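You operate a simulated robot arm through the tools that you are given. There is no shell and no other tool. Be economical: measure what you need, move in short steps, check, and stop when the job is done.

The job below is to be done with a simulated robot arm. You get a single attempt, and the scene is never put back.

TASK
Put things in order on the table top. At the end: the teal pot plant stands where the clear salt jar stood; the white sugar box from the table top is on the small blue saucer; the clear salt jar stands where the white sugar box stood; the yellow shaker (marked "CUMIN") stands where the teal pot plant stood; whatever was shut is shut again. Leave all else as you found it, and nothing knocked over.
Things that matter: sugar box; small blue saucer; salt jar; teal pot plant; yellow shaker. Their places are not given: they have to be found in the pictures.

Only the result counts: the job must be done as asked and must still hold three seconds after the hand-in. Knocking over, shifting, dropping, spilling or breaking anything else fails it.

THE ROBOT
A 6-joint arm with a two-finger parallel gripper, fixed in place. Base frame: the origin is at the foot of the arm, x ahead of it, y to its left, z up; the work surface is at about z = 0. Readings come in m, degrees, newtons and seconds.
With the tool pointing down near the work surface it reaches from about 0.14 to 0.58 m from the base axis. Its first joint turns from -66.0 to 66.0 degrees. Payload 2.1 kg.
The tool frame sits at the grasp point between the pads (the TCP): z along the fingers, y along the line on which they close. The tips reach 0.03 m beyond it. The gripper opens to 0.094 m. The fingers are 0.028 m wide and 0.01 m thick; the gripper's body (0.05 by 0.096 m) begins 0.055 m behind the TCP.
Orientation is that of the tool frame in the base frame, as a unit quaternion [w, x, y, z]. With the fingers straight down and closing along the base's y, the tool's x points along the base's -x, its y along +y and its z along -z.

THE INTERFACE
- The arm moves only by the tool arm_command. Its argument "plan" is one flat list of numbers, 7 for each row, row after row: the finger opening in m, from 0 to 0.094, then the shift along the tool's x, y, z in m, then the turn, a rotation vector about the tool's x, y, z in degrees. In form: [grip, x, y, z, ax, ay, az, grip, x, y, z, ax, ay, az, ...]. A call has 1 to 12 rows; each row shifts and turns the commanded pose from where the row before left it, along the tool's axes as they then stand. Rows are played at 5 a second. More than 0.05 m and 8.6 degrees between two rows, or a gripper value outside its range, and nothing of the call is played. Where a pose cannot be reached the arm comes as near as it can. A force on the tool above 40 N (or 10 N above the force at the start of the call, whichever is more), or a blocked arm, ends the call early, and 0.2 s more pass. The fingers move at their own pace (about 0.072 m/s each) and stop on an object; they squeeze with about 39 N. The grip force told is the motor's: it shows also when the fingers shut on nothing. Time passes only in rows, and 0.2 s behind the last, so rows that do not move let the fingers close. It gives the time, the measured TCP pose, the force on the tool (base axes), the opening and the grip force at its end, in the units of the frame above (readings bear some noise).
- Cameras (640 x 400 px; columns grow to the right, rows downward): "scene" is fixed at [0.0584, -0.3764, 0.4861]; the picture's right is [0.74, -0.67, 0.00], its down [-0.38, -0.42, -0.82] and it looks along [0.55, 0.61, -0.57] (base axes); focal length 310 px, centre (320, 200). "wrist" rides on the gripper at [-0.037, 0, -0.058] in the tool frame; the picture's right is [0.00, -1.00, 0.00], its down [0.97, 0.00, -0.24] and it looks along [0.24, 0.00, 0.97] (tool axes); focal length 218 px, centre (320, 200).
- get_image(camera): a new picture of that camera. It takes no simulated time.
- pixel_to_xyz(camera, pixels): for up to 12 pixels [column, row] of the newest picture of that camera ("zoom" is the newest enlarged one), the place [x, y, z] in the base frame of the surface seen there, good to about 0.002 m. It takes no simulated time.
- enlarge(camera, box): a new picture of the part [left, top, right, bottom] of that camera's present view, enlarged. It takes no simulated time.
- hand_in(): hands the job in; it is judged then, once.

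Work in short steps. Measure before you move; look again where a grasp or a placing could have gone wrong, and mend it. You have 80 turns and 54 pictures in all, those below and enlarged ones among them. Open the gripper and draw the arm clear of the work before you hand the job in, unless the task says otherwise; then end with one line.

The tools are called after ">>>" by a JSON object that holds its "method" and its "body". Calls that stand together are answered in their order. arm_command: Moves the arm, as the interface text tells. Its arguments: {"type":"object","properties":{"plan":{"type":"array","items":{"type":"number"}}},"required":["plan"]} The other tools are called the same way: get_image (camera) takes a picture; pixel_to_xyz (camera, pixels) gives the place of the surface under pixels of a picture; enlarge (camera, box) takes an enlarged picture of a part of a camera's view; hand_in () hands the job in.

At the start:

```text
clock: 0.0
position: [0.3522, -0.0524, 0.2899]
orientation: [0.0, 0.0, 1.0, 0.0]
force: [0.3, 0.6, -0.2]
finger_gap: 0.094
grip_force: 0.0
```

scene: 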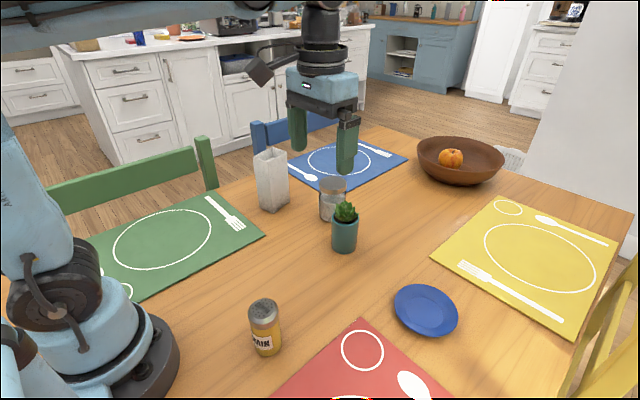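
wrist: 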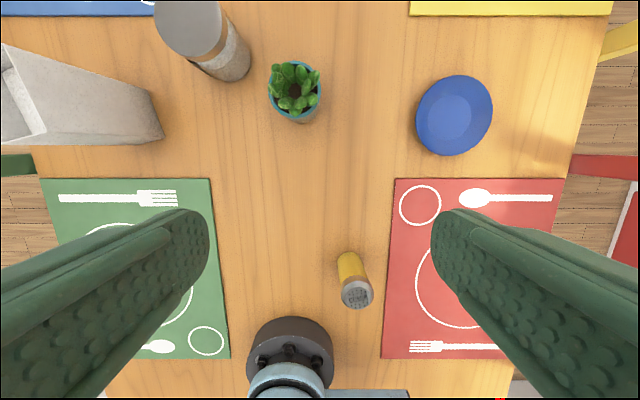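

The pictures show the sugar box (272,180), salt jar (332,198), plant (344,230), shaker (265,327) and saucer (426,310). I enlarge these parts to measure them.

>>> {"method": "enlarge", "body": {"camera": "scene", "box": [230, 130, 390, 260]}}

>>> {"method": "enlarge", "body": {"camera": "wrist", "box": [0, 0, 500, 320]}}

>>> {"method": "pixel_to_xyz", "body": {"camera": "scene", "pixels": [[265, 304], [265, 345], [344, 245], [344, 210], [426, 308], [400, 300], [455, 318], [270, 205], [332, 185], [330, 212], [412, 287], [434, 335]]}}

>>> {"method": "pixel_to_xyz", "body": {"camera": "wrist", "pixels": [[357, 295], [350, 260], [295, 90], [188, 25], [225, 60], [453, 115], [418, 120], [490, 115], [453, 76], [455, 155], [20, 100], [155, 115]]}}

```text
3.08 times, centred on (310, 195) of scene
```

zoom: 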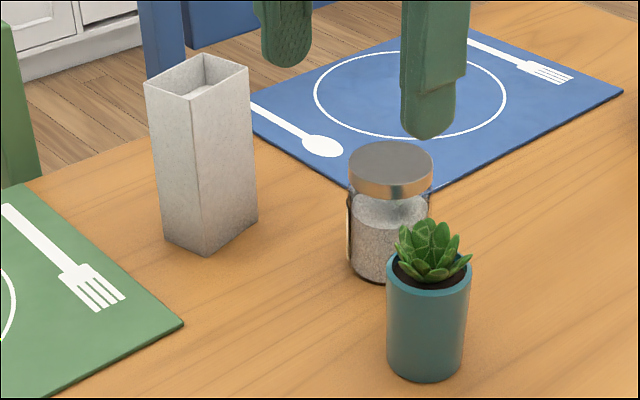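

```text
1.25 times, centred on (250, 160) of wrist
```

zoom: 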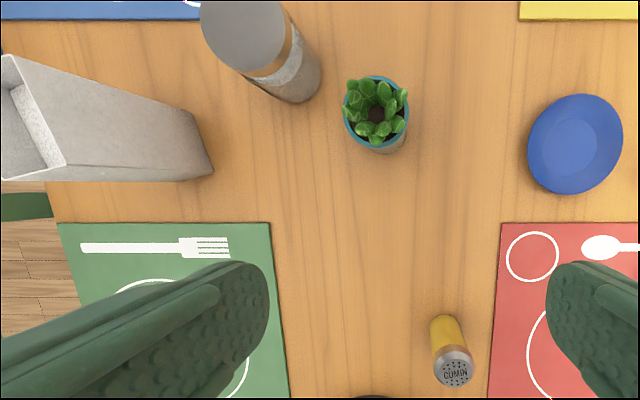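

```text
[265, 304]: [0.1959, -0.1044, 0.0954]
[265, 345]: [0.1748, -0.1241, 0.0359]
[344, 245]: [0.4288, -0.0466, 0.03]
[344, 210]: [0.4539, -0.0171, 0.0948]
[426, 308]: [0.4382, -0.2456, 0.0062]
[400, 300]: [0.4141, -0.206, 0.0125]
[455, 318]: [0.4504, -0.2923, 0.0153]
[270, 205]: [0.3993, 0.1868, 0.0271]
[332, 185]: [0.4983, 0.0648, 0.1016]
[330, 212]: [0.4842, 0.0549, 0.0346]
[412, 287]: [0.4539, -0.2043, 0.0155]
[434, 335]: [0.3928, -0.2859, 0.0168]
```

```text
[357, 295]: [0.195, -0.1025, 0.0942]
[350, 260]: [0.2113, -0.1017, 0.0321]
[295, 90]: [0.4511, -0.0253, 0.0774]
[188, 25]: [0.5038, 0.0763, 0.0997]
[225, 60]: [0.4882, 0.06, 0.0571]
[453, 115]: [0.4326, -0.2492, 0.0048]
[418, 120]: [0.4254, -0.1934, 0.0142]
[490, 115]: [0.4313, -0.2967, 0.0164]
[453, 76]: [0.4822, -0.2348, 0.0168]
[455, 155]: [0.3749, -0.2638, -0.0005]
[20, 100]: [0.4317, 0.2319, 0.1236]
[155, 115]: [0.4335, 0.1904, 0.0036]
```

I now measure the box edges, jar and plant more closely with tighter enlargements.

>>> {"method": "enlarge", "body": {"camera": "scene", "box": [230, 140, 326, 220]}}

```text
5.00 times, centred on (278, 180) of scene
```

zoom: 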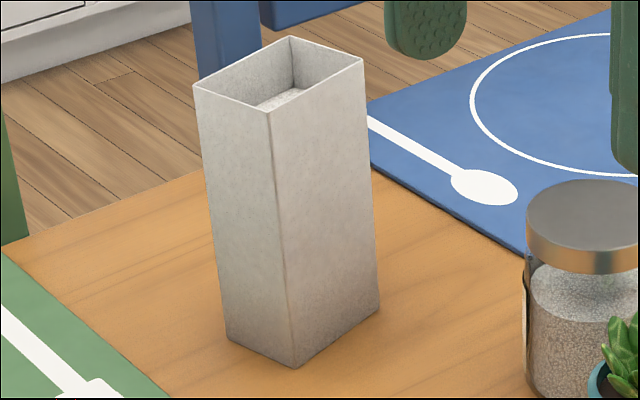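

Box corners in the zoom: top (197,88), (268,112), (360,60); bottom (231,340), (296,366), (378,308). Read them out.

>>> {"method": "pixel_to_xyz", "body": {"camera": "zoom", "pixels": [[197, 90], [267, 115], [272, 115], [360, 63], [231, 336], [292, 362], [300, 360], [377, 306], [276, 100], [240, 220], [330, 200], [292, 60]]}}

>>> {"method": "enlarge", "body": {"camera": "scene", "box": [300, 170, 380, 260]}}

```text
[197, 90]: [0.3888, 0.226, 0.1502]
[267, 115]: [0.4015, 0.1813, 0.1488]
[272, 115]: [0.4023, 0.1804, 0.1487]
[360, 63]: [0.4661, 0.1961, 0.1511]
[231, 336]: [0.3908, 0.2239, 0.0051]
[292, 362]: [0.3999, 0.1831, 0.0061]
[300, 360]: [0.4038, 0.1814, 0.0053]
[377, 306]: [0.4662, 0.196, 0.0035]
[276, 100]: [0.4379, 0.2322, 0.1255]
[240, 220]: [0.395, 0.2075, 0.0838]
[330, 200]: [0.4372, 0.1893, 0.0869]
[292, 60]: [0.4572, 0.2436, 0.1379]
```

```text
4.44 times, centred on (340, 215) of scene
```

zoom: 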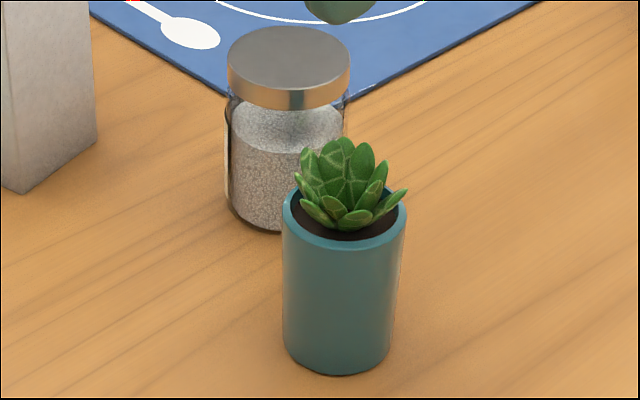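

The box centre is about (0.4275, 0.211), its long axis at 13.5° from x, 0.047 wide and 0.151 high. Next I measure the jar lid, the plant rim and the foot of each in this zoom.

>>> {"method": "pixel_to_xyz", "body": {"camera": "zoom", "pixels": [[231, 60], [347, 65], [288, 32], [290, 80], [290, 95], [231, 180], [250, 222], [286, 215], [402, 220], [340, 245], [335, 370], [345, 145]]}}

>>> {"method": "enlarge", "body": {"camera": "scene", "box": [380, 270, 476, 350]}}

```text
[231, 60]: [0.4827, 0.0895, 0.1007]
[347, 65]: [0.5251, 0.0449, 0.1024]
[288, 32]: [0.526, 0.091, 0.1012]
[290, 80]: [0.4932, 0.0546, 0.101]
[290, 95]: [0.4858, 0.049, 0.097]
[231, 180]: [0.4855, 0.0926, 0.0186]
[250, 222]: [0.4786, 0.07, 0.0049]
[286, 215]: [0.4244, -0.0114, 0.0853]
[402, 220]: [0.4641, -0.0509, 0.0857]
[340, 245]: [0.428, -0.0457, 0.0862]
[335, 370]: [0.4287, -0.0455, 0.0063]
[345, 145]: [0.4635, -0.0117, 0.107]
```

```text
5.00 times, centred on (428, 310) of scene
```

zoom: 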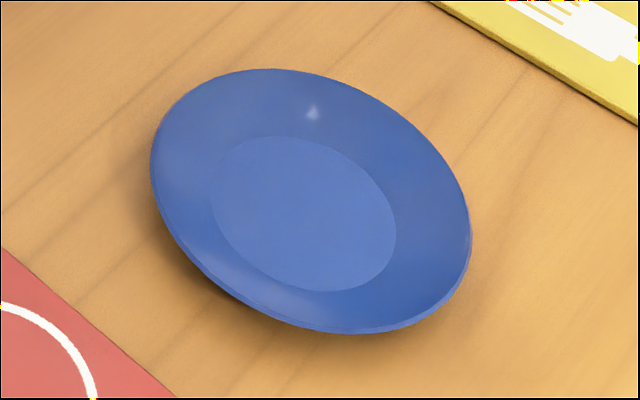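

I read out the saucer's rim and well: well edges at (212,185), (395,240), (300,137), (310,288); rim at (152,160), (470,230), (262,70), (350,332).

>>> {"method": "pixel_to_xyz", "body": {"camera": "zoom", "pixels": [[214, 185], [393, 240], [270, 140], [340, 288], [154, 165], [468, 235], [262, 72], [355, 330], [305, 212], [250, 255], [370, 180], [180, 170]]}}

>>> {"method": "arm_command", "body": {"plan": [0.094, -0.02, 0.04, 0, 0, 0, -4.5, 0.094, -0.02, 0.045, 0, 0, 0, -4.5, 0.094, -0.02, 0.045, 0, 0, 0, -4.5, 0.094, 0, 0, 0, 0, 0, 0]}}

```text
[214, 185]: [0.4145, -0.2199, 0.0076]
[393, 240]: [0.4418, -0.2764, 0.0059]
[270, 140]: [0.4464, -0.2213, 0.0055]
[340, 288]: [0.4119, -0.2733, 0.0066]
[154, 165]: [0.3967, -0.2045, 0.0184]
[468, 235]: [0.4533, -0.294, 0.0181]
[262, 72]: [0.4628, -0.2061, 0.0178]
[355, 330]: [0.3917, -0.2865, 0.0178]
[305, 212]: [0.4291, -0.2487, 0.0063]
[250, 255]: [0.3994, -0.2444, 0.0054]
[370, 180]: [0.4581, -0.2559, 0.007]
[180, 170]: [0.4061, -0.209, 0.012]
```

```text
clock: 1.0
position: [0.4013, 0.0833, 0.2905]
orientation: [-0.001, -0.118, 0.993, 0.0]
force: [-0.7, -0.6, 0.5]
finger_gap: 0.094
grip_force: 0.1
```

Saucer centre (0.427,-0.248), well at z 0.006. Tool yaw is now 13.5°; I move above the box at (0.4275,0.211).

>>> {"method": "arm_command", "body": {"plan": [0.094, -0.0185, 0.0395, 0, 0, 0, 0, 0.094, -0.0185, 0.0395, 0, 0, 0, 0, 0.094, -0.0185, 0.039, 0, 0, 0, 0, 0.094, 0, 0, 0, 0, 0, 0]}}

>>> {"method": "get_image", "body": {"camera": "wrist"}}

```text
clock: 2.0
position: [0.4296, 0.2089, 0.2897]
orientation: [0.0, -0.118, 0.993, 0.0]
force: [-0.3, -1.1, -0.3]
finger_gap: 0.0943
grip_force: 0.0
```

```text
46 pictures are left
```

wrist: 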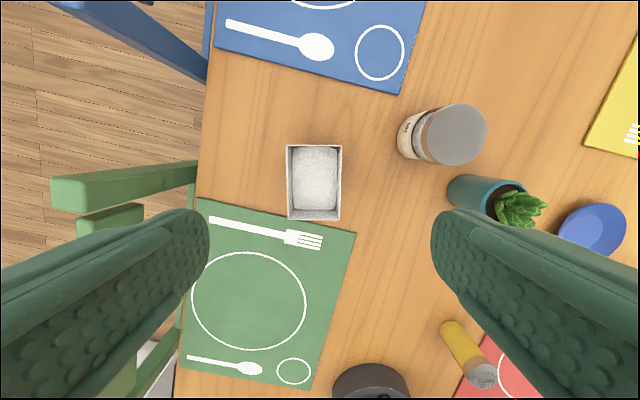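

The box appears square to the tool, corners (287,146), (341,146), (338,220), (289,219). I read out the top corners for centring.

>>> {"method": "pixel_to_xyz", "body": {"camera": "wrist", "pixels": [[287, 147], [341, 147], [339, 219], [289, 219], [435, 160], [485, 130], [458, 104], [450, 164]]}}

```text
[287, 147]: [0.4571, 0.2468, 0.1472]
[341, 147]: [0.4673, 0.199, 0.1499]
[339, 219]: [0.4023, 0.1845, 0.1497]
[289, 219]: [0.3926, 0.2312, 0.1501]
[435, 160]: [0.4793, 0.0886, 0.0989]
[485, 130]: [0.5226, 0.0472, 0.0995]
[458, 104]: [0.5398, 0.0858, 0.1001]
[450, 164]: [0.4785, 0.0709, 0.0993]
```

The box centre is (0.429,0.213). I shift 4.5 mm along tool y and go down to z≈0.11, still open.

>>> {"method": "arm_command", "body": {"plan": [0.094, 0, 0.0045, 0.03, 0, 0, 0, 0.094, 0, 0, 0.04, 0, 0, 0, 0.094, 0, 0, 0.04, 0, 0, 0, 0.094, 0, 0, 0.04, 0, 0, 0, 0.094, 0, 0, 0.03, 0, 0, 0, 0.094, 0, 0, 0, 0, 0, 0]}}

>>> {"method": "get_image", "body": {"camera": "wrist"}}

```text
clock: 3.4
position: [0.4284, 0.2126, 0.1093]
orientation: [0.0, -0.117, 0.993, 0.0]
force: [0.0, 0.9, -0.4]
finger_gap: 0.094
grip_force: 0.0
```

```text
45 pictures are left
```

wrist: 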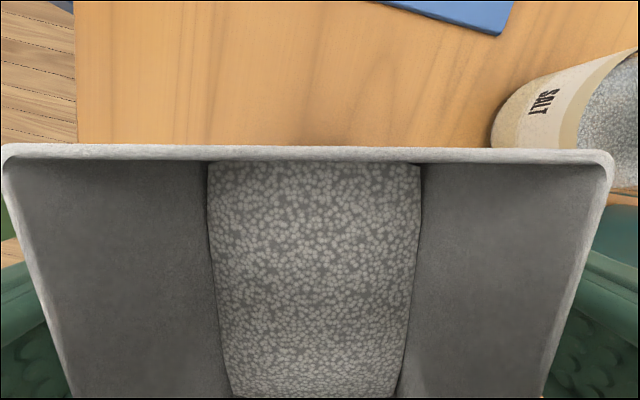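

The fingers straddle the box. I close (rows without motion), then read the opening.

>>> {"method": "arm_command", "body": {"plan": [0.03, 0, 0, 0, 0, 0, 0, 0.03, 0, 0, 0, 0, 0, 0, 0.03, 0, 0, 0, 0, 0, 0, 0.03, 0, 0, 0, 0, 0, 0]}}

```text
clock: 4.4
position: [0.4287, 0.2134, 0.1109]
orientation: [0.001, -0.118, 0.993, -0.001]
force: [0.2, 0.1, 0.1]
finger_gap: 0.054
grip_force: 39.3
```

Held at 0.054 m with 39 N. I lift straight up 0.14 m.

>>> {"method": "arm_command", "body": {"plan": [0.03, 0, 0, -0.01, 0, 0, 0, 0.03, 0, 0, -0.02, 0, 0, 0, 0.03, 0, 0, -0.03, 0, 0, 0, 0.03, 0, 0, -0.03, 0, 0, 0, 0.03, 0, 0, -0.03, 0, 0, 0, 0.03, 0, 0, -0.02, 0, 0, 0, 0.03, 0, 0, 0, 0, 0, 0]}}

>>> {"method": "get_image", "body": {"camera": "scene"}}

```text
clock: 6.0
position: [0.4252, 0.2139, 0.2491]
orientation: [0.0, -0.117, 0.993, 0.0]
force: [0.4, 0.8, -3.3]
finger_gap: 0.0542
grip_force: 39.0
```

```text
44 pictures are left
```

scene: 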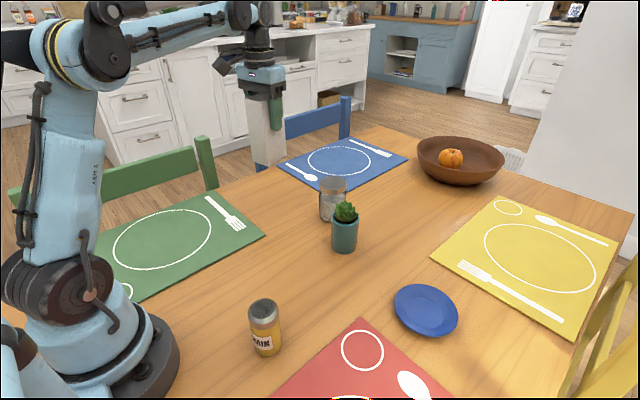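

The box hangs upright with its foot at z≈0.14, clear of the jar and plant. I carry it by way of (0.36, 0) to above the saucer.

>>> {"method": "arm_command", "body": {"plan": [0.03, 0.0227, -0.0386, -0.002, 0, 0, 0, 0.03, 0.0227, -0.0386, -0.002, 0, 0, 0, 0.03, 0.0227, -0.0386, -0.002, 0, 0, 0, 0.03, 0.0227, -0.0386, -0.002, 0, 0, 0, 0.03, 0.0227, -0.0386, -0.002, 0, 0, 0, 0.03, -0.0012, -0.0428, 0, 0, 0, 0, 0.03, -0.0012, -0.0428, 0, 0, 0, 0, 0.03, -0.0012, -0.0428, 0, 0, 0, 0, 0.03, -0.0012, -0.0428, 0, 0, 0, 0, 0.03, -0.0012, -0.0428, 0, 0, 0, 0, 0.03, -0.0012, -0.0428, 0, 0, 0, 0, 0.03, 0, 0, 0, 0, 0, 0]}}

>>> {"method": "get_image", "body": {"camera": "scene"}}

```text
clock: 8.6
position: [0.4276, -0.2487, 0.2609]
orientation: [0.001, -0.117, 0.993, -0.001]
force: [0.7, 0.6, -3.7]
finger_gap: 0.054
grip_force: 38.6
```

```text
43 pictures are left
```

scene: 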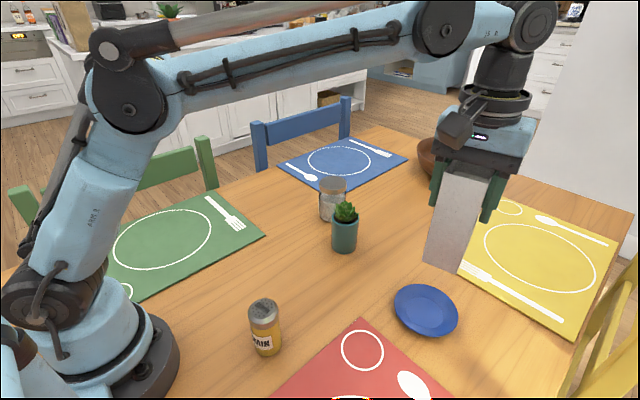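

The box is above the saucer; I enlarge it to check its foot corners relative to the TCP.

>>> {"method": "enlarge", "body": {"camera": "scene", "box": [400, 160, 520, 280]}}

```text
3.33 times, centred on (460, 220) of scene
```

zoom: 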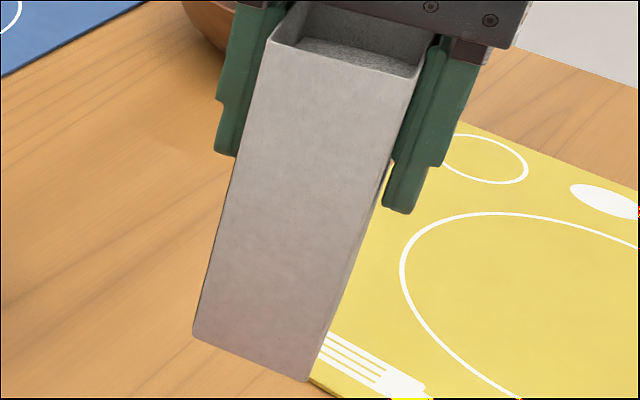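

>>> {"method": "pixel_to_xyz", "body": {"camera": "zoom", "pixels": [[198, 333], [302, 374], [255, 352], [270, 44], [408, 78], [276, 50], [311, 370], [412, 84]]}}

```text
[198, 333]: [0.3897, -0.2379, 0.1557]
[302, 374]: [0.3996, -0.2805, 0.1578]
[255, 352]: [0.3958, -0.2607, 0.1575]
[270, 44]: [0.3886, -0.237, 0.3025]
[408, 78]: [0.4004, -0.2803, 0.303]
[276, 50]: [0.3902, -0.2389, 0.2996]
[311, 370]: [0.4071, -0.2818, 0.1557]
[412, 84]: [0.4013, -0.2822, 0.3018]
```

The box hangs vertical with centre (0.427,-0.251). I shift 3 mm along +y and go down 0.13, leaving the foot about 0.02 above the table.

>>> {"method": "arm_command", "body": {"plan": [0.03, 0, 0.003, 0.02, 0, 0, 0, 0.03, 0, 0, 0.03, 0, 0, 0, 0.03, 0, 0, 0.03, 0, 0, 0, 0.03, 0, 0, 0.03, 0, 0, 0, 0.03, 0, 0, 0.02, 0, 0, 0, 0.03, 0, 0, 0, 0, 0, 0]}}

>>> {"method": "enlarge", "body": {"camera": "scene", "box": [370, 230, 490, 350]}}

```text
clock: 10.0
position: [0.4255, -0.2473, 0.1286]
orientation: [0.0, -0.117, 0.993, 0.001]
force: [-0.3, -0.7, -2.7]
finger_gap: 0.0544
grip_force: 38.5
```

```text
3.33 times, centred on (430, 290) of scene
```

zoom: 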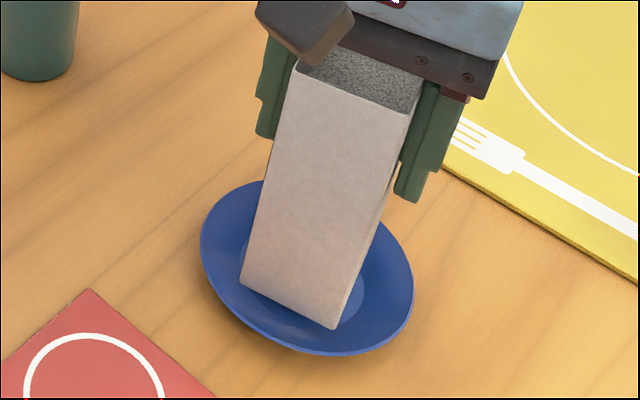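

The foot is just above the saucer. I check its edge points before lowering.

>>> {"method": "pixel_to_xyz", "body": {"camera": "zoom", "pixels": [[245, 282], [333, 325], [290, 300], [341, 318], [385, 200], [203, 240], [411, 300], [300, 354], [262, 183]]}}

```text
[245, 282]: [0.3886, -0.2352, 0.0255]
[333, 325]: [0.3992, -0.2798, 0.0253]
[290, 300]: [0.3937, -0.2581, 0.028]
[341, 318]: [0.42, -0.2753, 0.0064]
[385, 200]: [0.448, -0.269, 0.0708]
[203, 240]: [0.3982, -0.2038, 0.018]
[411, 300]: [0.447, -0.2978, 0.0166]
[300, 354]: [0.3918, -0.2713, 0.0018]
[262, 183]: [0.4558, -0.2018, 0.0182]
```

Box centre is ≈(0.426,-0.250), within 2 mm of the saucer centre. I lower in 2–3 mm steps until contact.

>>> {"method": "arm_command", "body": {"plan": [0.03, 0, 0.001, 0.003, 0, 0, 0, 0.03, 0, 0, 0.002, 0, 0, 0, 0.03, 0, 0, 0.002, 0, 0, 0, 0.03, 0, 0, 0, 0, 0, 0]}}

```text
clock: 11.0
position: [0.4268, -0.2461, 0.1222]
orientation: [0.0, -0.118, 0.993, 0.0]
force: [0.2, 0.5, -4.2]
finger_gap: 0.0539
grip_force: 39.0
```

Still free (-4 N is the weight). I lower another 3 mm in 1 mm steps.

>>> {"method": "arm_command", "body": {"plan": [0.03, 0, 0, 0.001, 0, 0, 0, 0.03, 0, 0, 0.001, 0, 0, 0, 0.03, 0, 0, 0.001, 0, 0, 0, 0.03, 0, 0, 0, 0, 0, 0]}}

```text
clock: 12.0
position: [0.4297, -0.2465, 0.1194]
orientation: [0.0, -0.118, 0.993, -0.001]
force: [-1.7, 1.1, 5.3]
finger_gap: 0.0541
grip_force: 38.7
```

Contact: the force turned to +5 N. I open partly, then fully, and look.

>>> {"method": "arm_command", "body": {"plan": [0.058, 0, 0, 0, 0, 0, 0, 0.066, 0, 0, 0, 0, 0, 0, 0.094, 0, 0, 0, 0, 0, 0, 0.094, 0, 0, 0, 0, 0, 0]}}

>>> {"method": "enlarge", "body": {"camera": "scene", "box": [370, 230, 490, 350]}}

>>> {"method": "get_image", "body": {"camera": "wrist"}}

```text
clock: 13.0
position: [0.4292, -0.245, 0.1203]
orientation: [0.0, -0.117, 0.993, 0.0]
force: [0.1, -0.3, 0.4]
finger_gap: 0.0937
grip_force: 0.1
```

```text
3.33 times, centred on (430, 290) of scene
```

zoom: 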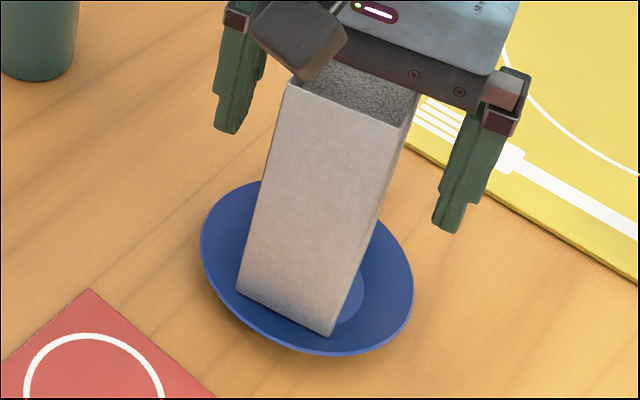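

```text
39 pictures are left
```

wrist: 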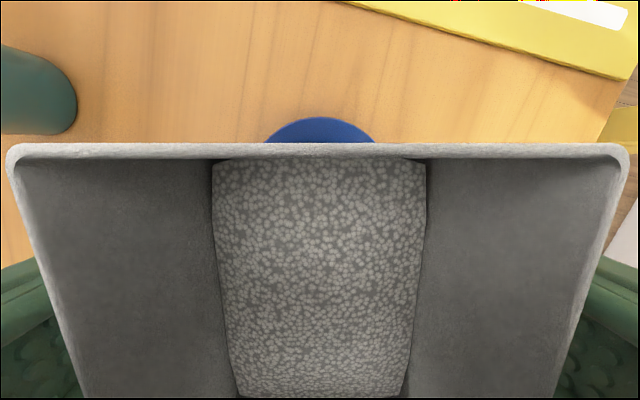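

The box stands on the saucer, free of the fingers. I rise 0.17 m straight up and go above the jar at about (0.505,0.068).

>>> {"method": "arm_command", "body": {"plan": [0.094, 0, 0, -0.02, 0, 0, 0, 0.094, 0, 0, -0.05, 0, 0, 0, 0.094, 0, 0, -0.05, 0, 0, 0, 0.094, 0, 0, -0.05, 0, 0, 0, 0.094, -0.01874, 0.0359, 0, 0, 0, 0, 0.094, -0.01874, 0.0359, 0, 0, 0, 0, 0.094, -0.01874, 0.0359, 0, 0, 0, 0, 0.094, -0.01874, 0.0359, 0, 0, 0, 0, 0.094, -0.01874, 0.0359, 0, 0, 0, 0, 0.094, -0.01874, 0.0359, 0, 0, 0, 0, 0.094, -0.01874, 0.0359, 0, 0, 0, 0, 0.094, -0.01874, 0.0359, 0, 0, 0, 0]}}

>>> {"method": "get_image", "body": {"camera": "wrist"}}

>>> {"method": "enlarge", "body": {"camera": "scene", "box": [370, 230, 490, 350]}}

```text
clock: 15.6
position: [0.5049, 0.0709, 0.2921]
orientation: [0.0, -0.117, 0.993, 0.0]
force: [0.3, 0.3, 0.9]
finger_gap: 0.0939
grip_force: 0.1
```

```text
38 pictures are left
```

wrist: 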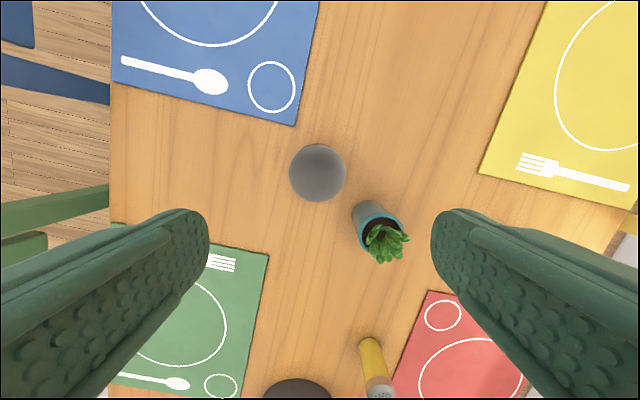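

```text
3.33 times, centred on (430, 290) of scene
```

zoom: 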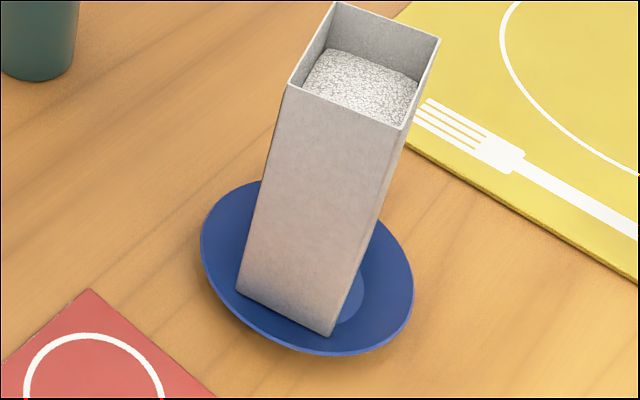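

The box is standing on the saucer and appears upright. I read its corners for tilt, and the jar lid edges (290,172), (346,172), (318,144), (318,201).

>>> {"method": "pixel_to_xyz", "body": {"camera": "zoom", "pixels": [[291, 87], [402, 127], [437, 42], [335, 4], [240, 288], [333, 334], [395, 130], [300, 95]]}}

>>> {"method": "pixel_to_xyz", "body": {"camera": "wrist", "pixels": [[291, 172], [345, 172], [318, 146], [318, 199], [318, 172], [354, 220], [402, 232], [380, 205]]}}

```text
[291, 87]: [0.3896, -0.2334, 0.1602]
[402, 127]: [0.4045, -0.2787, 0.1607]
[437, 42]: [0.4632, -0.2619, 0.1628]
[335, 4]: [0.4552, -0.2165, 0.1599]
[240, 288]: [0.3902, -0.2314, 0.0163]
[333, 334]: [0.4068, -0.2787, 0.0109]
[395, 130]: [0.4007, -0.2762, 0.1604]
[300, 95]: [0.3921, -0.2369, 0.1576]
```

```text
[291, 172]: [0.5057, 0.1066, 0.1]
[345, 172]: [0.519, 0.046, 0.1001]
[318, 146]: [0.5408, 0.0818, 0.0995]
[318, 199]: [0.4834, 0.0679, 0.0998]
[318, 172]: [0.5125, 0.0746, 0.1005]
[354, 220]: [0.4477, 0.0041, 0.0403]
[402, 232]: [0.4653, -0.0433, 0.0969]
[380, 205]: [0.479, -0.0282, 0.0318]
```

The box is upright on the saucer at (0.428,-0.248). The wrist puts the jar lid centre at (0.512,0.0755), slightly ahead of the TCP. I shift and go down to z≈0.17 to look again.

>>> {"method": "arm_command", "body": {"plan": [0.094, -0.005, 0.002, 0.04, 0, 0, 0, 0.094, 0, 0, 0.04, 0, 0, 0, 0.094, 0, 0, 0.04, 0, 0, 0, 0.094, 0, 0, 0, 0, 0, 0]}}

>>> {"method": "get_image", "body": {"camera": "wrist"}}

>>> {"method": "enlarge", "body": {"camera": "scene", "box": [270, 120, 400, 260]}}

```text
clock: 16.6
position: [0.5085, 0.0726, 0.1711]
orientation: [0.0, -0.117, 0.993, 0.0]
force: [-0.3, -0.1, 0.7]
finger_gap: 0.0939
grip_force: 0.1
```

```text
36 pictures are left
```

wrist: 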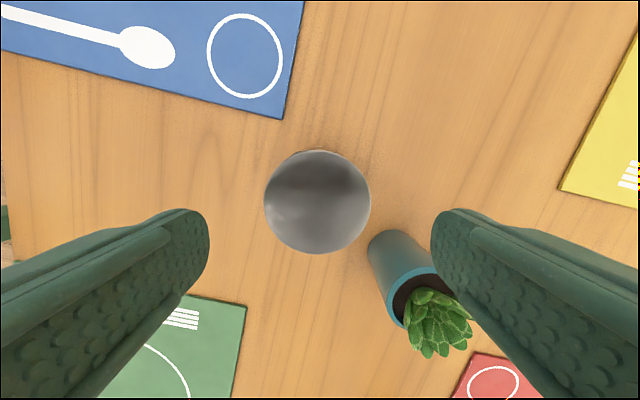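

```text
2.86 times, centred on (335, 190) of scene
```

zoom: 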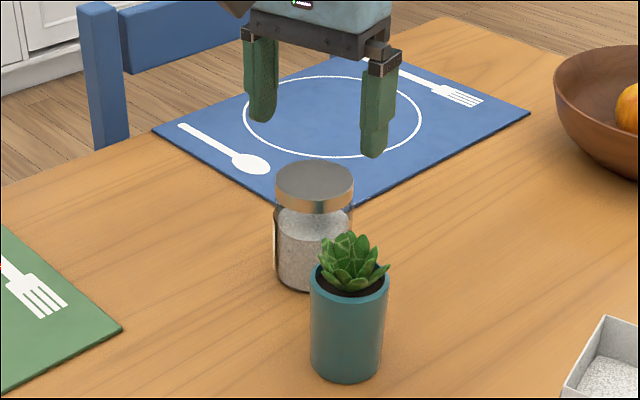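

The lid centre (317,202) calls for about 4 mm forward and 1.7 mm left. The plant is clear of the finger path, so I go down to z≈0.06.

>>> {"method": "arm_command", "body": {"plan": [0.094, -0.004, 0.0017, 0.02, 0, 0, 0, 0.094, 0, 0, 0.03, 0, 0, 0, 0.094, 0, 0, 0.03, 0, 0, 0, 0.094, 0, 0, 0.03, 0, 0, 0, 0.094, 0, 0, 0, 0, 0, 0]}}

>>> {"method": "enlarge", "body": {"camera": "scene", "box": [270, 120, 400, 260]}}

```text
clock: 17.8
position: [0.5147, 0.0767, 0.0601]
orientation: [0.0, -0.116, 0.993, 0.0]
force: [0.5, -0.8, 0.5]
finger_gap: 0.0941
grip_force: 0.2
```

```text
2.86 times, centred on (335, 190) of scene
```

zoom: 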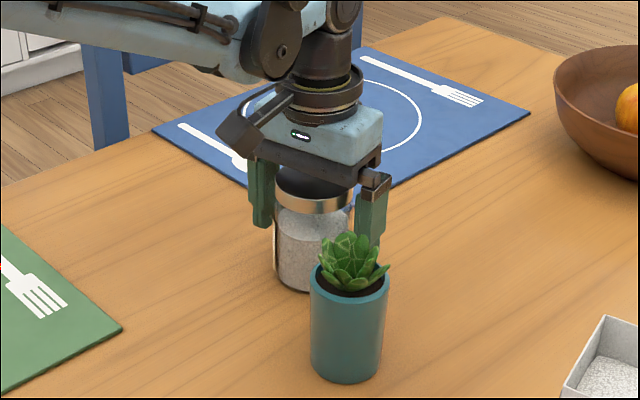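

The fingers straddle the jar. I close on it and read the opening.

>>> {"method": "arm_command", "body": {"plan": [0.04, 0, 0, 0, 0, 0, 0, 0.04, 0, 0, 0, 0, 0, 0, 0.04, 0, 0, 0, 0, 0, 0, 0.04, 0, 0, 0, 0, 0, 0]}}

```text
clock: 18.8
position: [0.5136, 0.0778, 0.06]
orientation: [0.0, -0.117, 0.993, 0.0]
force: [0.0, -0.7, -1.0]
finger_gap: 0.0694
grip_force: 38.7
```

Held at 0.069 m with 39 N. I lift 0.08 m and carry it to the sugar box's former place, a shift of (-0.082,+0.140).

>>> {"method": "arm_command", "body": {"plan": [0.04, 0, 0, -0.01, 0, 0, 0, 0.04, 0, 0, -0.02, 0, 0, 0, 0.04, 0, 0, -0.03, 0, 0, 0, 0.04, 0, 0, -0.02, 0, 0, 0, 0.04, 0.0117, 0.0388, 0, 0, 0, 0, 0.04, 0.0117, 0.0388, 0, 0, 0, 0, 0.04, 0.0117, 0.0388, 0, 0, 0, 0, 0.04, 0.0117, 0.0388, 0, 0, 0, 0, 0.04, 0, 0, 0, 0, 0, 0]}}

>>> {"method": "enlarge", "body": {"camera": "scene", "box": [210, 100, 350, 240]}}

```text
clock: 20.8
position: [0.4344, 0.2151, 0.1417]
orientation: [0.0, -0.118, 0.993, 0.0]
force: [-0.9, -0.5, -3.2]
finger_gap: 0.0693
grip_force: 39.3
```

```text
2.86 times, centred on (280, 170) of scene
```

zoom: 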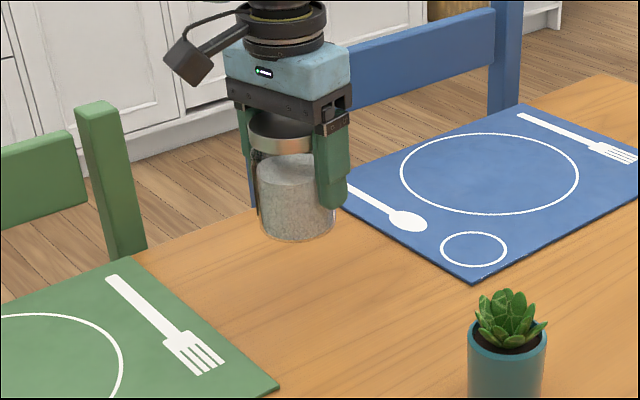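

The jar hangs upright. I read its silhouette points to place its axis.

>>> {"method": "pixel_to_xyz", "body": {"camera": "zoom", "pixels": [[283, 145], [297, 215], [297, 232], [264, 205], [330, 210], [255, 145], [305, 145]]}}

```text
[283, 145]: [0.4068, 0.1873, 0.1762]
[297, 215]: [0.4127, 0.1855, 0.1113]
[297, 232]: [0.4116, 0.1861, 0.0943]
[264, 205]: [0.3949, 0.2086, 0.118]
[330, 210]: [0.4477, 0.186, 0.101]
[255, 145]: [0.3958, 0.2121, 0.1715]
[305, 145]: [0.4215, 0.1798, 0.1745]
```

The jar axis comes out at (0.428,0.212), which matches the old box place. I lower 0.075 m, then gently.

>>> {"method": "arm_command", "body": {"plan": [0.04, 0, 0, 0.02, 0, 0, 0, 0.04, 0, 0, 0.03, 0, 0, 0, 0.04, 0, 0, 0.02, 0, 0, 0, 0.04, 0, 0, 0.006, 0, 0, 0, 0.04, 0, 0, 0.002, 0, 0, 0, 0.04, 0, 0, 0.001, 0, 0, 0, 0.04, 0, 0, 0, 0, 0, 0]}}

```text
clock: 22.4
position: [0.4329, 0.2141, 0.0608]
orientation: [0.0, -0.118, 0.993, 0.0]
force: [-0.1, -0.4, -2.9]
finger_gap: 0.0692
grip_force: 38.8
```

Force is still the weight (-2.9 N); I lower 2 mm more in 1 mm steps to find contact.

>>> {"method": "arm_command", "body": {"plan": [0.04, 0, 0, 0.001, 0, 0, 0, 0.04, 0, 0, 0.0005, 0, 0, 0, 0.04, 0, 0, 0, 0, 0, 0]}}

```text
clock: 23.2
position: [0.4323, 0.2135, 0.0607]
orientation: [0.002, -0.117, 0.993, 0.0]
force: [4.0, 0.0, 14.0]
finger_gap: 0.0695
grip_force: 39.1
```

Contact (+14 N). I open, then rise 0.15 m and look.

>>> {"method": "arm_command", "body": {"plan": [0.04, 0, 0, -0.0008, 0, 0, 0, 0.094, 0, 0, 0, 0, 0, 0, 0.094, 0, 0, 0, 0, 0, 0, 0.094, 0, 0, 0, 0, 0, 0, 0.094, 0, 0, -0.02, 0, 0, 0, 0.094, 0, 0, -0.04, 0, 0, 0, 0.094, 0, 0, -0.05, 0, 0, 0, 0.094, 0, 0, -0.04, 0, 0, 0, 0.094, 0, 0, 0, 0, 0, 0]}}

>>> {"method": "enlarge", "body": {"camera": "scene", "box": [220, 130, 380, 260]}}

```text
clock: 25.2
position: [0.4306, 0.2135, 0.2112]
orientation: [0.0, -0.118, 0.993, 0.0]
force: [0.2, 0.4, 0.1]
finger_gap: 0.0941
grip_force: 0.0
```

```text
3.08 times, centred on (300, 195) of scene
```

zoom: 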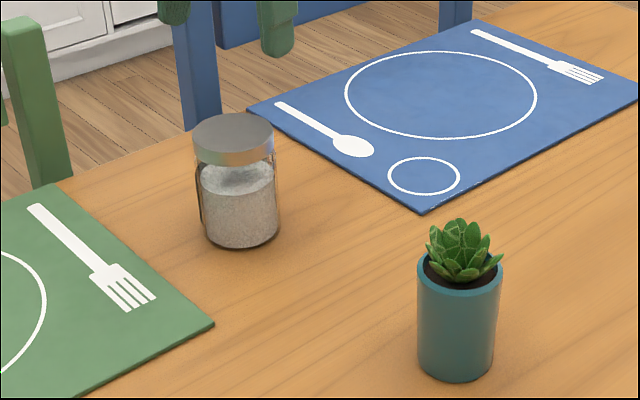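

The jar stands at the old box place. I now go above the plant at about (0.448,-0.026).

>>> {"method": "arm_command", "body": {"plan": [0.094, 0.0067, -0.0395, -0.0067, 0, 0, 0, 0.094, 0.0067, -0.0395, -0.0067, 0, 0, 0, 0.094, 0.0067, -0.0395, -0.0067, 0, 0, 0, 0.094, 0.0067, -0.0395, -0.0067, 0, 0, 0, 0.094, 0.0067, -0.0395, -0.0067, 0, 0, 0, 0.094, 0.0067, -0.0395, -0.0067, 0, 0, 0, 0.094, 0, 0, 0, 0, 0, 0]}}

>>> {"method": "get_image", "body": {"camera": "wrist"}}

>>> {"method": "enlarge", "body": {"camera": "scene", "box": [310, 190, 380, 260]}}

```text
clock: 26.8
position: [0.4501, -0.0237, 0.2511]
orientation: [0.0, -0.117, 0.993, 0.0]
force: [-0.3, 0.4, -0.6]
finger_gap: 0.0939
grip_force: 0.1
```

```text
31 pictures are left
```

wrist: 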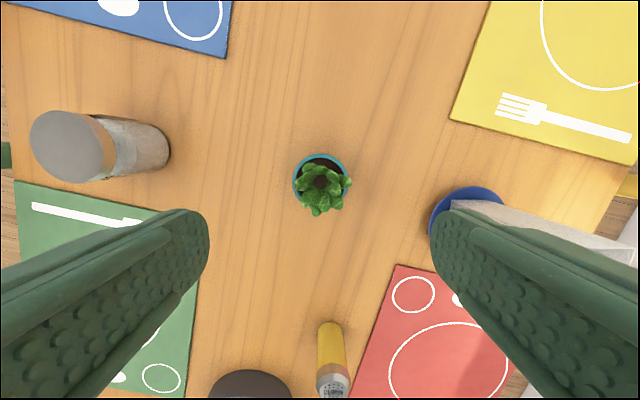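

```text
5.71 times, centred on (345, 225) of scene
```

zoom: 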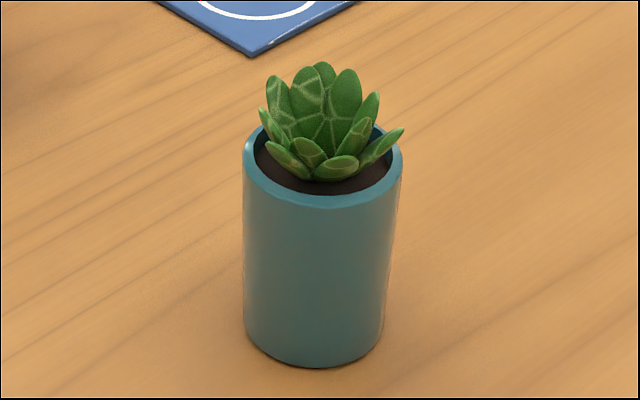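

The pot rim centre at (320,182) lies right under the TCP. I read the leaf tops and rim.

>>> {"method": "pixel_to_xyz", "body": {"camera": "zoom", "pixels": [[323, 66], [347, 75], [272, 82], [375, 96], [400, 131], [320, 202], [320, 280], [318, 360], [246, 170], [399, 175]]}}

>>> {"method": "pixel_to_xyz", "body": {"camera": "wrist", "pixels": [[293, 182], [348, 180], [320, 155], [320, 168]]}}

```text
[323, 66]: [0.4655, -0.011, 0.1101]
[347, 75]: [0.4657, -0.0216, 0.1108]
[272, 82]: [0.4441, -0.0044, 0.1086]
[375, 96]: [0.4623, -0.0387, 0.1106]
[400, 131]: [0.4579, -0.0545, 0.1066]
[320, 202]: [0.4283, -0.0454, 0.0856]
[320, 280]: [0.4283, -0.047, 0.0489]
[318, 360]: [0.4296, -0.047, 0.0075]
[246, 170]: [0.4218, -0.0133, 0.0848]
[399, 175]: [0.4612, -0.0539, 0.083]
```

```text
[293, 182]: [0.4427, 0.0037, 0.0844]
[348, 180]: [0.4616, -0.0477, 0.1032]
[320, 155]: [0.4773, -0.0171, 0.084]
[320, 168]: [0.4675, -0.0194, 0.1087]
```

Leaf tops reach z 0.111, so TCP z 0.066 keeps the gripper body clear. I go down around the pot.

>>> {"method": "arm_command", "body": {"plan": [0.094, 0, 0, 0.045, 0, 0, 0, 0.094, 0, 0, 0.045, 0, 0, 0, 0.094, 0, 0, 0.04, 0, 0, 0, 0.094, 0, 0, 0.03, 0, 0, 0, 0.094, 0, 0, 0.025, 0, 0, 0, 0.094, 0, 0, 0, 0, 0, 0]}}

>>> {"method": "enlarge", "body": {"camera": "scene", "box": [290, 160, 400, 270]}}

```text
clock: 28.2
position: [0.4495, -0.0252, 0.0665]
orientation: [0.0, -0.118, 0.993, 0.0]
force: [-0.8, -0.7, 0.3]
finger_gap: 0.0939
grip_force: 0.0
```

```text
3.64 times, centred on (345, 215) of scene
```

zoom: 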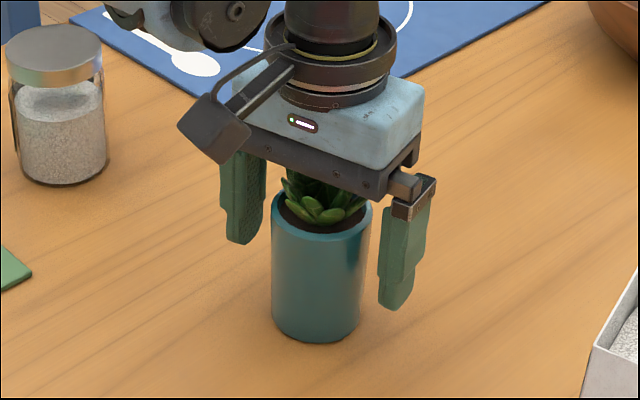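

The fingers straddle the pot without touching. I close on it.

>>> {"method": "arm_command", "body": {"plan": [0.035, 0, 0, 0, 0, 0, 0, 0.035, 0, 0, 0, 0, 0, 0, 0.035, 0, 0, 0, 0, 0, 0, 0.035, 0, 0, 0, 0, 0, 0]}}

```text
clock: 29.2
position: [0.4487, -0.0251, 0.0666]
orientation: [0.0, -0.118, 0.993, 0.0]
force: [-1.0, -0.1, 0.1]
finger_gap: 0.0589
grip_force: 39.2
```

Held at 0.059 m. I lift 0.08 m and move by (+0.060,+0.099) to the jar's old place.

>>> {"method": "arm_command", "body": {"plan": [0.035, 0, 0, -0.01, 0, 0, 0, 0.035, 0, 0, -0.02, 0, 0, 0, 0.035, 0, 0, -0.03, 0, 0, 0, 0.035, 0, 0, -0.02, 0, 0, 0, 0.035, -0.0272, 0.0274, 0, 0, 0, 0, 0.035, -0.0272, 0.0274, 0, 0, 0, 0, 0.035, -0.0271, 0.0274, 0, 0, 0, 0, 0.035, 0, 0, 0, 0, 0, 0]}}

>>> {"method": "enlarge", "body": {"camera": "scene", "box": [270, 100, 410, 240]}}

```text
clock: 31.0
position: [0.5075, 0.0709, 0.147]
orientation: [0.0, -0.118, 0.993, 0.0]
force: [0.2, -0.2, -2.0]
finger_gap: 0.059
grip_force: 39.1
```

```text
2.86 times, centred on (340, 170) of scene
```

zoom: 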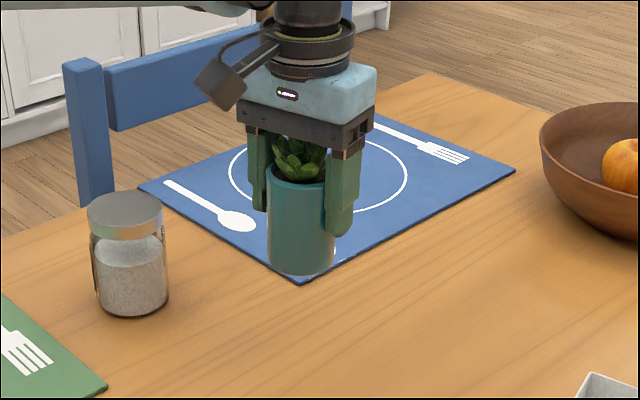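

I read the pot's front line (302,220)-(302,265) and sides to place its axis.

>>> {"method": "pixel_to_xyz", "body": {"camera": "zoom", "pixels": [[302, 200], [302, 230], [302, 260], [302, 272], [272, 240], [333, 248], [125, 225], [130, 290]]}}

```text
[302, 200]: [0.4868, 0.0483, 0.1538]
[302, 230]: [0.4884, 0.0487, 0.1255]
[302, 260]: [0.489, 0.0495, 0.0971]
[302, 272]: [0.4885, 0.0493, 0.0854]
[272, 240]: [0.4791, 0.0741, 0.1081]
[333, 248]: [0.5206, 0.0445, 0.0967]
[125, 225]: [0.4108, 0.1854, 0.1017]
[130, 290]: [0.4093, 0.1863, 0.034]
```

Pot axis is ≈(0.508,0.069) against the jar's old (0.507,0.070). I lower it.

>>> {"method": "arm_command", "body": {"plan": [0.035, 0, 0, 0.02, 0, 0, 0, 0.035, 0, 0, 0.03, 0, 0, 0, 0.035, 0, 0, 0.02, 0, 0, 0, 0.035, 0, 0, 0.006, 0, 0, 0, 0.035, 0, 0, 0.002, 0, 0, 0, 0.035, 0, 0, 0.001, 0, 0, 0, 0.035, 0, 0, 0.001, 0, 0, 0, 0.035, 0, 0, 0, 0, 0, 0]}}

```text
clock: 32.8
position: [0.5089, 0.0731, 0.0648]
orientation: [0.0, -0.118, 0.993, -0.001]
force: [-4.4, -2.5, 30.4]
finger_gap: 0.0592
grip_force: 39.2
```

Firm contact (+30 N). I ease up 1 mm, then open and rise.

>>> {"method": "arm_command", "body": {"plan": [0.035, 0, 0, -0.001, 0, 0, 0, 0.035, 0, 0, 0, 0, 0, 0, 0.094, 0, 0, 0, 0, 0, 0, 0.094, 0, 0, 0, 0, 0, 0, 0.094, 0, 0, 0, 0, 0, 0, 0.094, 0, 0, -0.02, 0, 0, 0, 0.094, 0, 0, -0.04, 0, 0, 0, 0.094, 0, 0, -0.05, 0, 0, 0, 0.094, 0, 0, -0.05, 0, 0, 0, 0.094, 0, 0, 0, 0, 0, 0]}}

>>> {"method": "get_image", "body": {"camera": "scene"}}

```text
clock: 35.0
position: [0.5092, 0.0724, 0.2281]
orientation: [-0.001, -0.117, 0.993, 0.0]
force: [0.5, -0.1, 0.2]
finger_gap: 0.0938
grip_force: 0.0
```

```text
27 pictures are left
```

scene: 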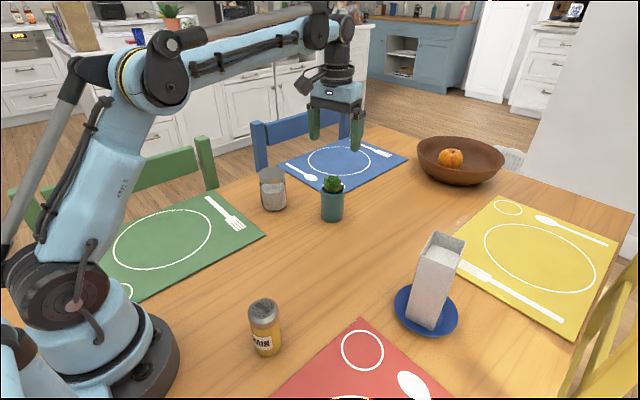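

Plant stands well. The last one is the shaker, near (0.197,-0.102); I go above it at constant height.

>>> {"method": "arm_command", "body": {"plan": [0.094, 0.0378, -0.01056, 0, 0, 0, 0, 0.094, 0.0378, -0.01056, 0, 0, 0, 0, 0.094, 0.0378, -0.01056, 0, 0, 0, 0, 0.094, 0.0378, -0.01056, 0, 0, 0, 0, 0.094, 0.0378, -0.01056, 0, 0, 0, 0, 0.094, 0.0378, -0.01056, 0, 0, 0, 0, 0.094, 0.0378, -0.01056, 0, 0, 0, 0, 0.094, 0.0378, -0.01056, 0, 0, 0, 0, 0.094, 0.0378, -0.01056, 0, 0, 0, 0, 0.094, 0, 0, 0, 0, 0, 0]}}

>>> {"method": "get_image", "body": {"camera": "wrist"}}

>>> {"method": "enlarge", "body": {"camera": "scene", "box": [210, 270, 320, 380]}}

```text
clock: 37.2
position: [0.2012, -0.098, 0.2279]
orientation: [0.0, -0.117, 0.993, 0.001]
force: [0.5, -0.1, -0.4]
finger_gap: 0.094
grip_force: 0.1
```

```text
26 pictures are left
```

wrist: 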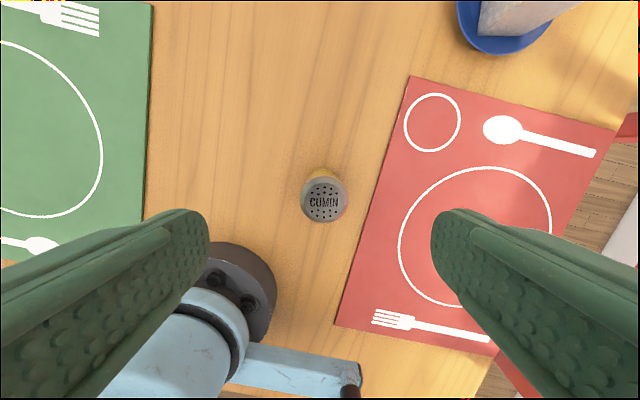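

```text
3.64 times, centred on (265, 325) of scene
```

zoom: 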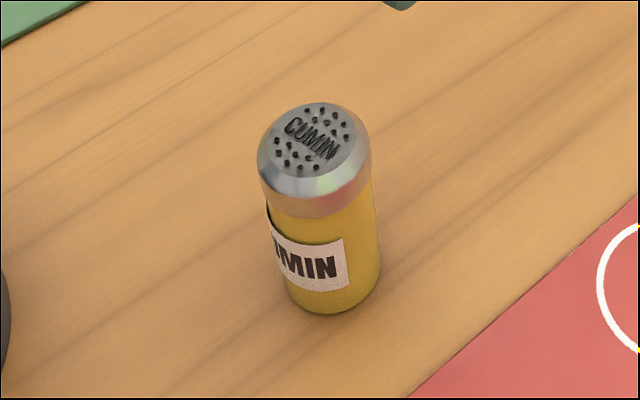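

The cap centre (324,199) calls for 10 mm back and 3.5 mm right. I shift, go down to z≈0.14 and look again.

>>> {"method": "arm_command", "body": {"plan": [0.094, 0.01, -0.0035, 0.02, 0, 0, 0, 0.094, 0, 0, 0.035, 0, 0, 0, 0.094, 0, 0, 0.03, 0, 0, 0, 0.094, 0, 0, 0, 0, 0, 0]}}

>>> {"method": "get_image", "body": {"camera": "wrist"}}

>>> {"method": "get_image", "body": {"camera": "scene"}}

```text
clock: 38.2
position: [0.1913, -0.1042, 0.1406]
orientation: [0.0, -0.118, 0.993, -0.001]
force: [0.7, 0.1, 1.6]
finger_gap: 0.0939
grip_force: 0.1
```

```text
24 pictures are left
```

wrist: 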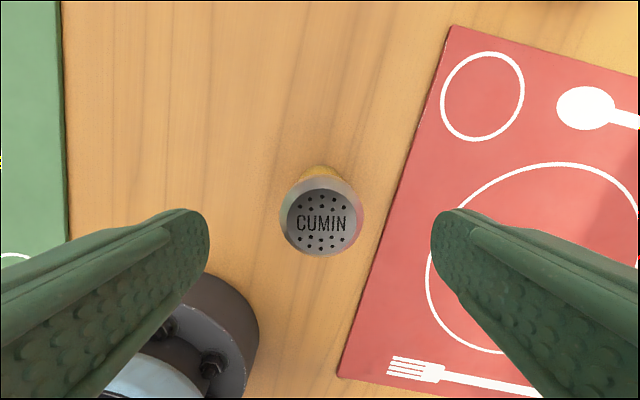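

```text
23 pictures are left
```

scene: 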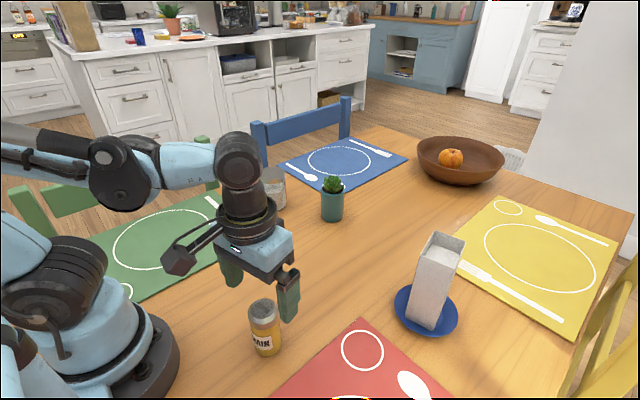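

Now the cap centre (321,216) is within 3 mm of the TCP. I shift 2 mm and go down to z≈0.055.

>>> {"method": "arm_command", "body": {"plan": [0.094, -0.002, -0.0005, 0.02, 0, 0, 0, 0.094, 0, 0, 0.035, 0, 0, 0, 0.094, 0, 0, 0.03, 0, 0, 0, 0.094, 0, 0, 0, 0, 0, 0]}}

>>> {"method": "enlarge", "body": {"camera": "scene", "box": [200, 240, 340, 380]}}

```text
clock: 39.2
position: [0.1942, -0.1039, 0.0551]
orientation: [-0.001, -0.117, 0.993, 0.0]
force: [0.0, 0.7, 0.7]
finger_gap: 0.094
grip_force: 0.0
```

```text
2.86 times, centred on (270, 310) of scene
```

zoom: 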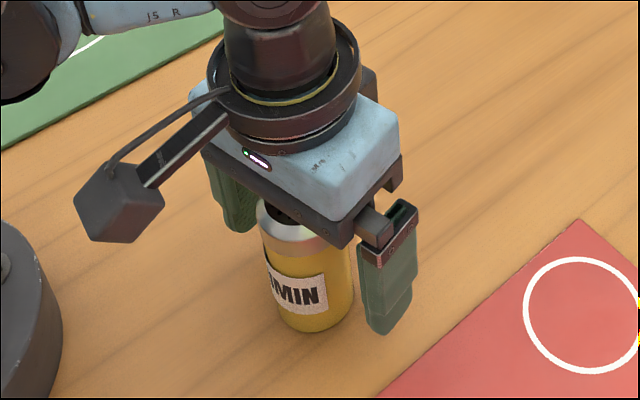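

The shaker sits between the fingers. I close on it.

>>> {"method": "arm_command", "body": {"plan": [0.02, 0, 0, 0, 0, 0, 0, 0.02, 0, 0, 0, 0, 0, 0, 0.02, 0, 0, 0, 0, 0, 0, 0.02, 0, 0, 0, 0, 0, 0, 0.02, 0, 0, 0, 0, 0, 0]}}

```text
clock: 40.4
position: [0.1936, -0.1039, 0.0566]
orientation: [0.0, -0.118, 0.993, 0.0]
force: [-1.1, 0.5, 0.7]
finger_gap: 0.0457
grip_force: 39.0
```

Held at 0.046 m. I lift 0.08 m and carry it to the plant's old place, TCP (0.449,-0.0255).

>>> {"method": "arm_command", "body": {"plan": [0.02, 0, 0, -0.01, 0, 0, 0, 0.02, 0, 0, -0.02, 0, 0, 0, 0.02, 0, 0, -0.03, 0, 0, 0, 0.02, 0, 0, -0.02, 0, 0, 0, 0.02, -0.04445, 0.00275, 0, 0, 0, 0, 0.02, -0.04445, 0.00275, 0, 0, 0, 0, 0.02, -0.04445, 0.00275, 0, 0, 0, 0, 0.02, -0.04445, 0.00275, 0, 0, 0, 0, 0.02, -0.04445, 0.00275, 0, 0, 0, 0, 0.02, -0.04445, 0.00275, 0, 0, 0, 0, 0.02, 0, 0, 0, 0, 0, 0]}}

>>> {"method": "enlarge", "body": {"camera": "scene", "box": [280, 130, 420, 270]}}

```text
clock: 42.8
position: [0.4474, -0.0231, 0.137]
orientation: [0.0, -0.118, 0.993, 0.0]
force: [-0.1, 0.4, -1.4]
finger_gap: 0.0454
grip_force: 39.2
```

```text
2.86 times, centred on (350, 200) of scene
```

zoom: 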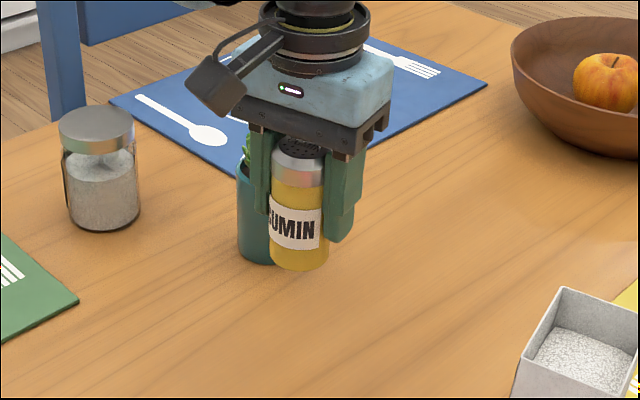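

I read the shaker's front line at column 300 and its sides.

>>> {"method": "pixel_to_xyz", "body": {"camera": "zoom", "pixels": [[299, 200], [299, 230], [299, 258], [273, 250], [326, 258], [299, 178]]}}

```text
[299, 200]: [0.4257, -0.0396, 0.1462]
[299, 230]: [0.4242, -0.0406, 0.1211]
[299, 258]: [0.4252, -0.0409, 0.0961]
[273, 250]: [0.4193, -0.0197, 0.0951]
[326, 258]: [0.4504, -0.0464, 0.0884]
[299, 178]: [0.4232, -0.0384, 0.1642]
```

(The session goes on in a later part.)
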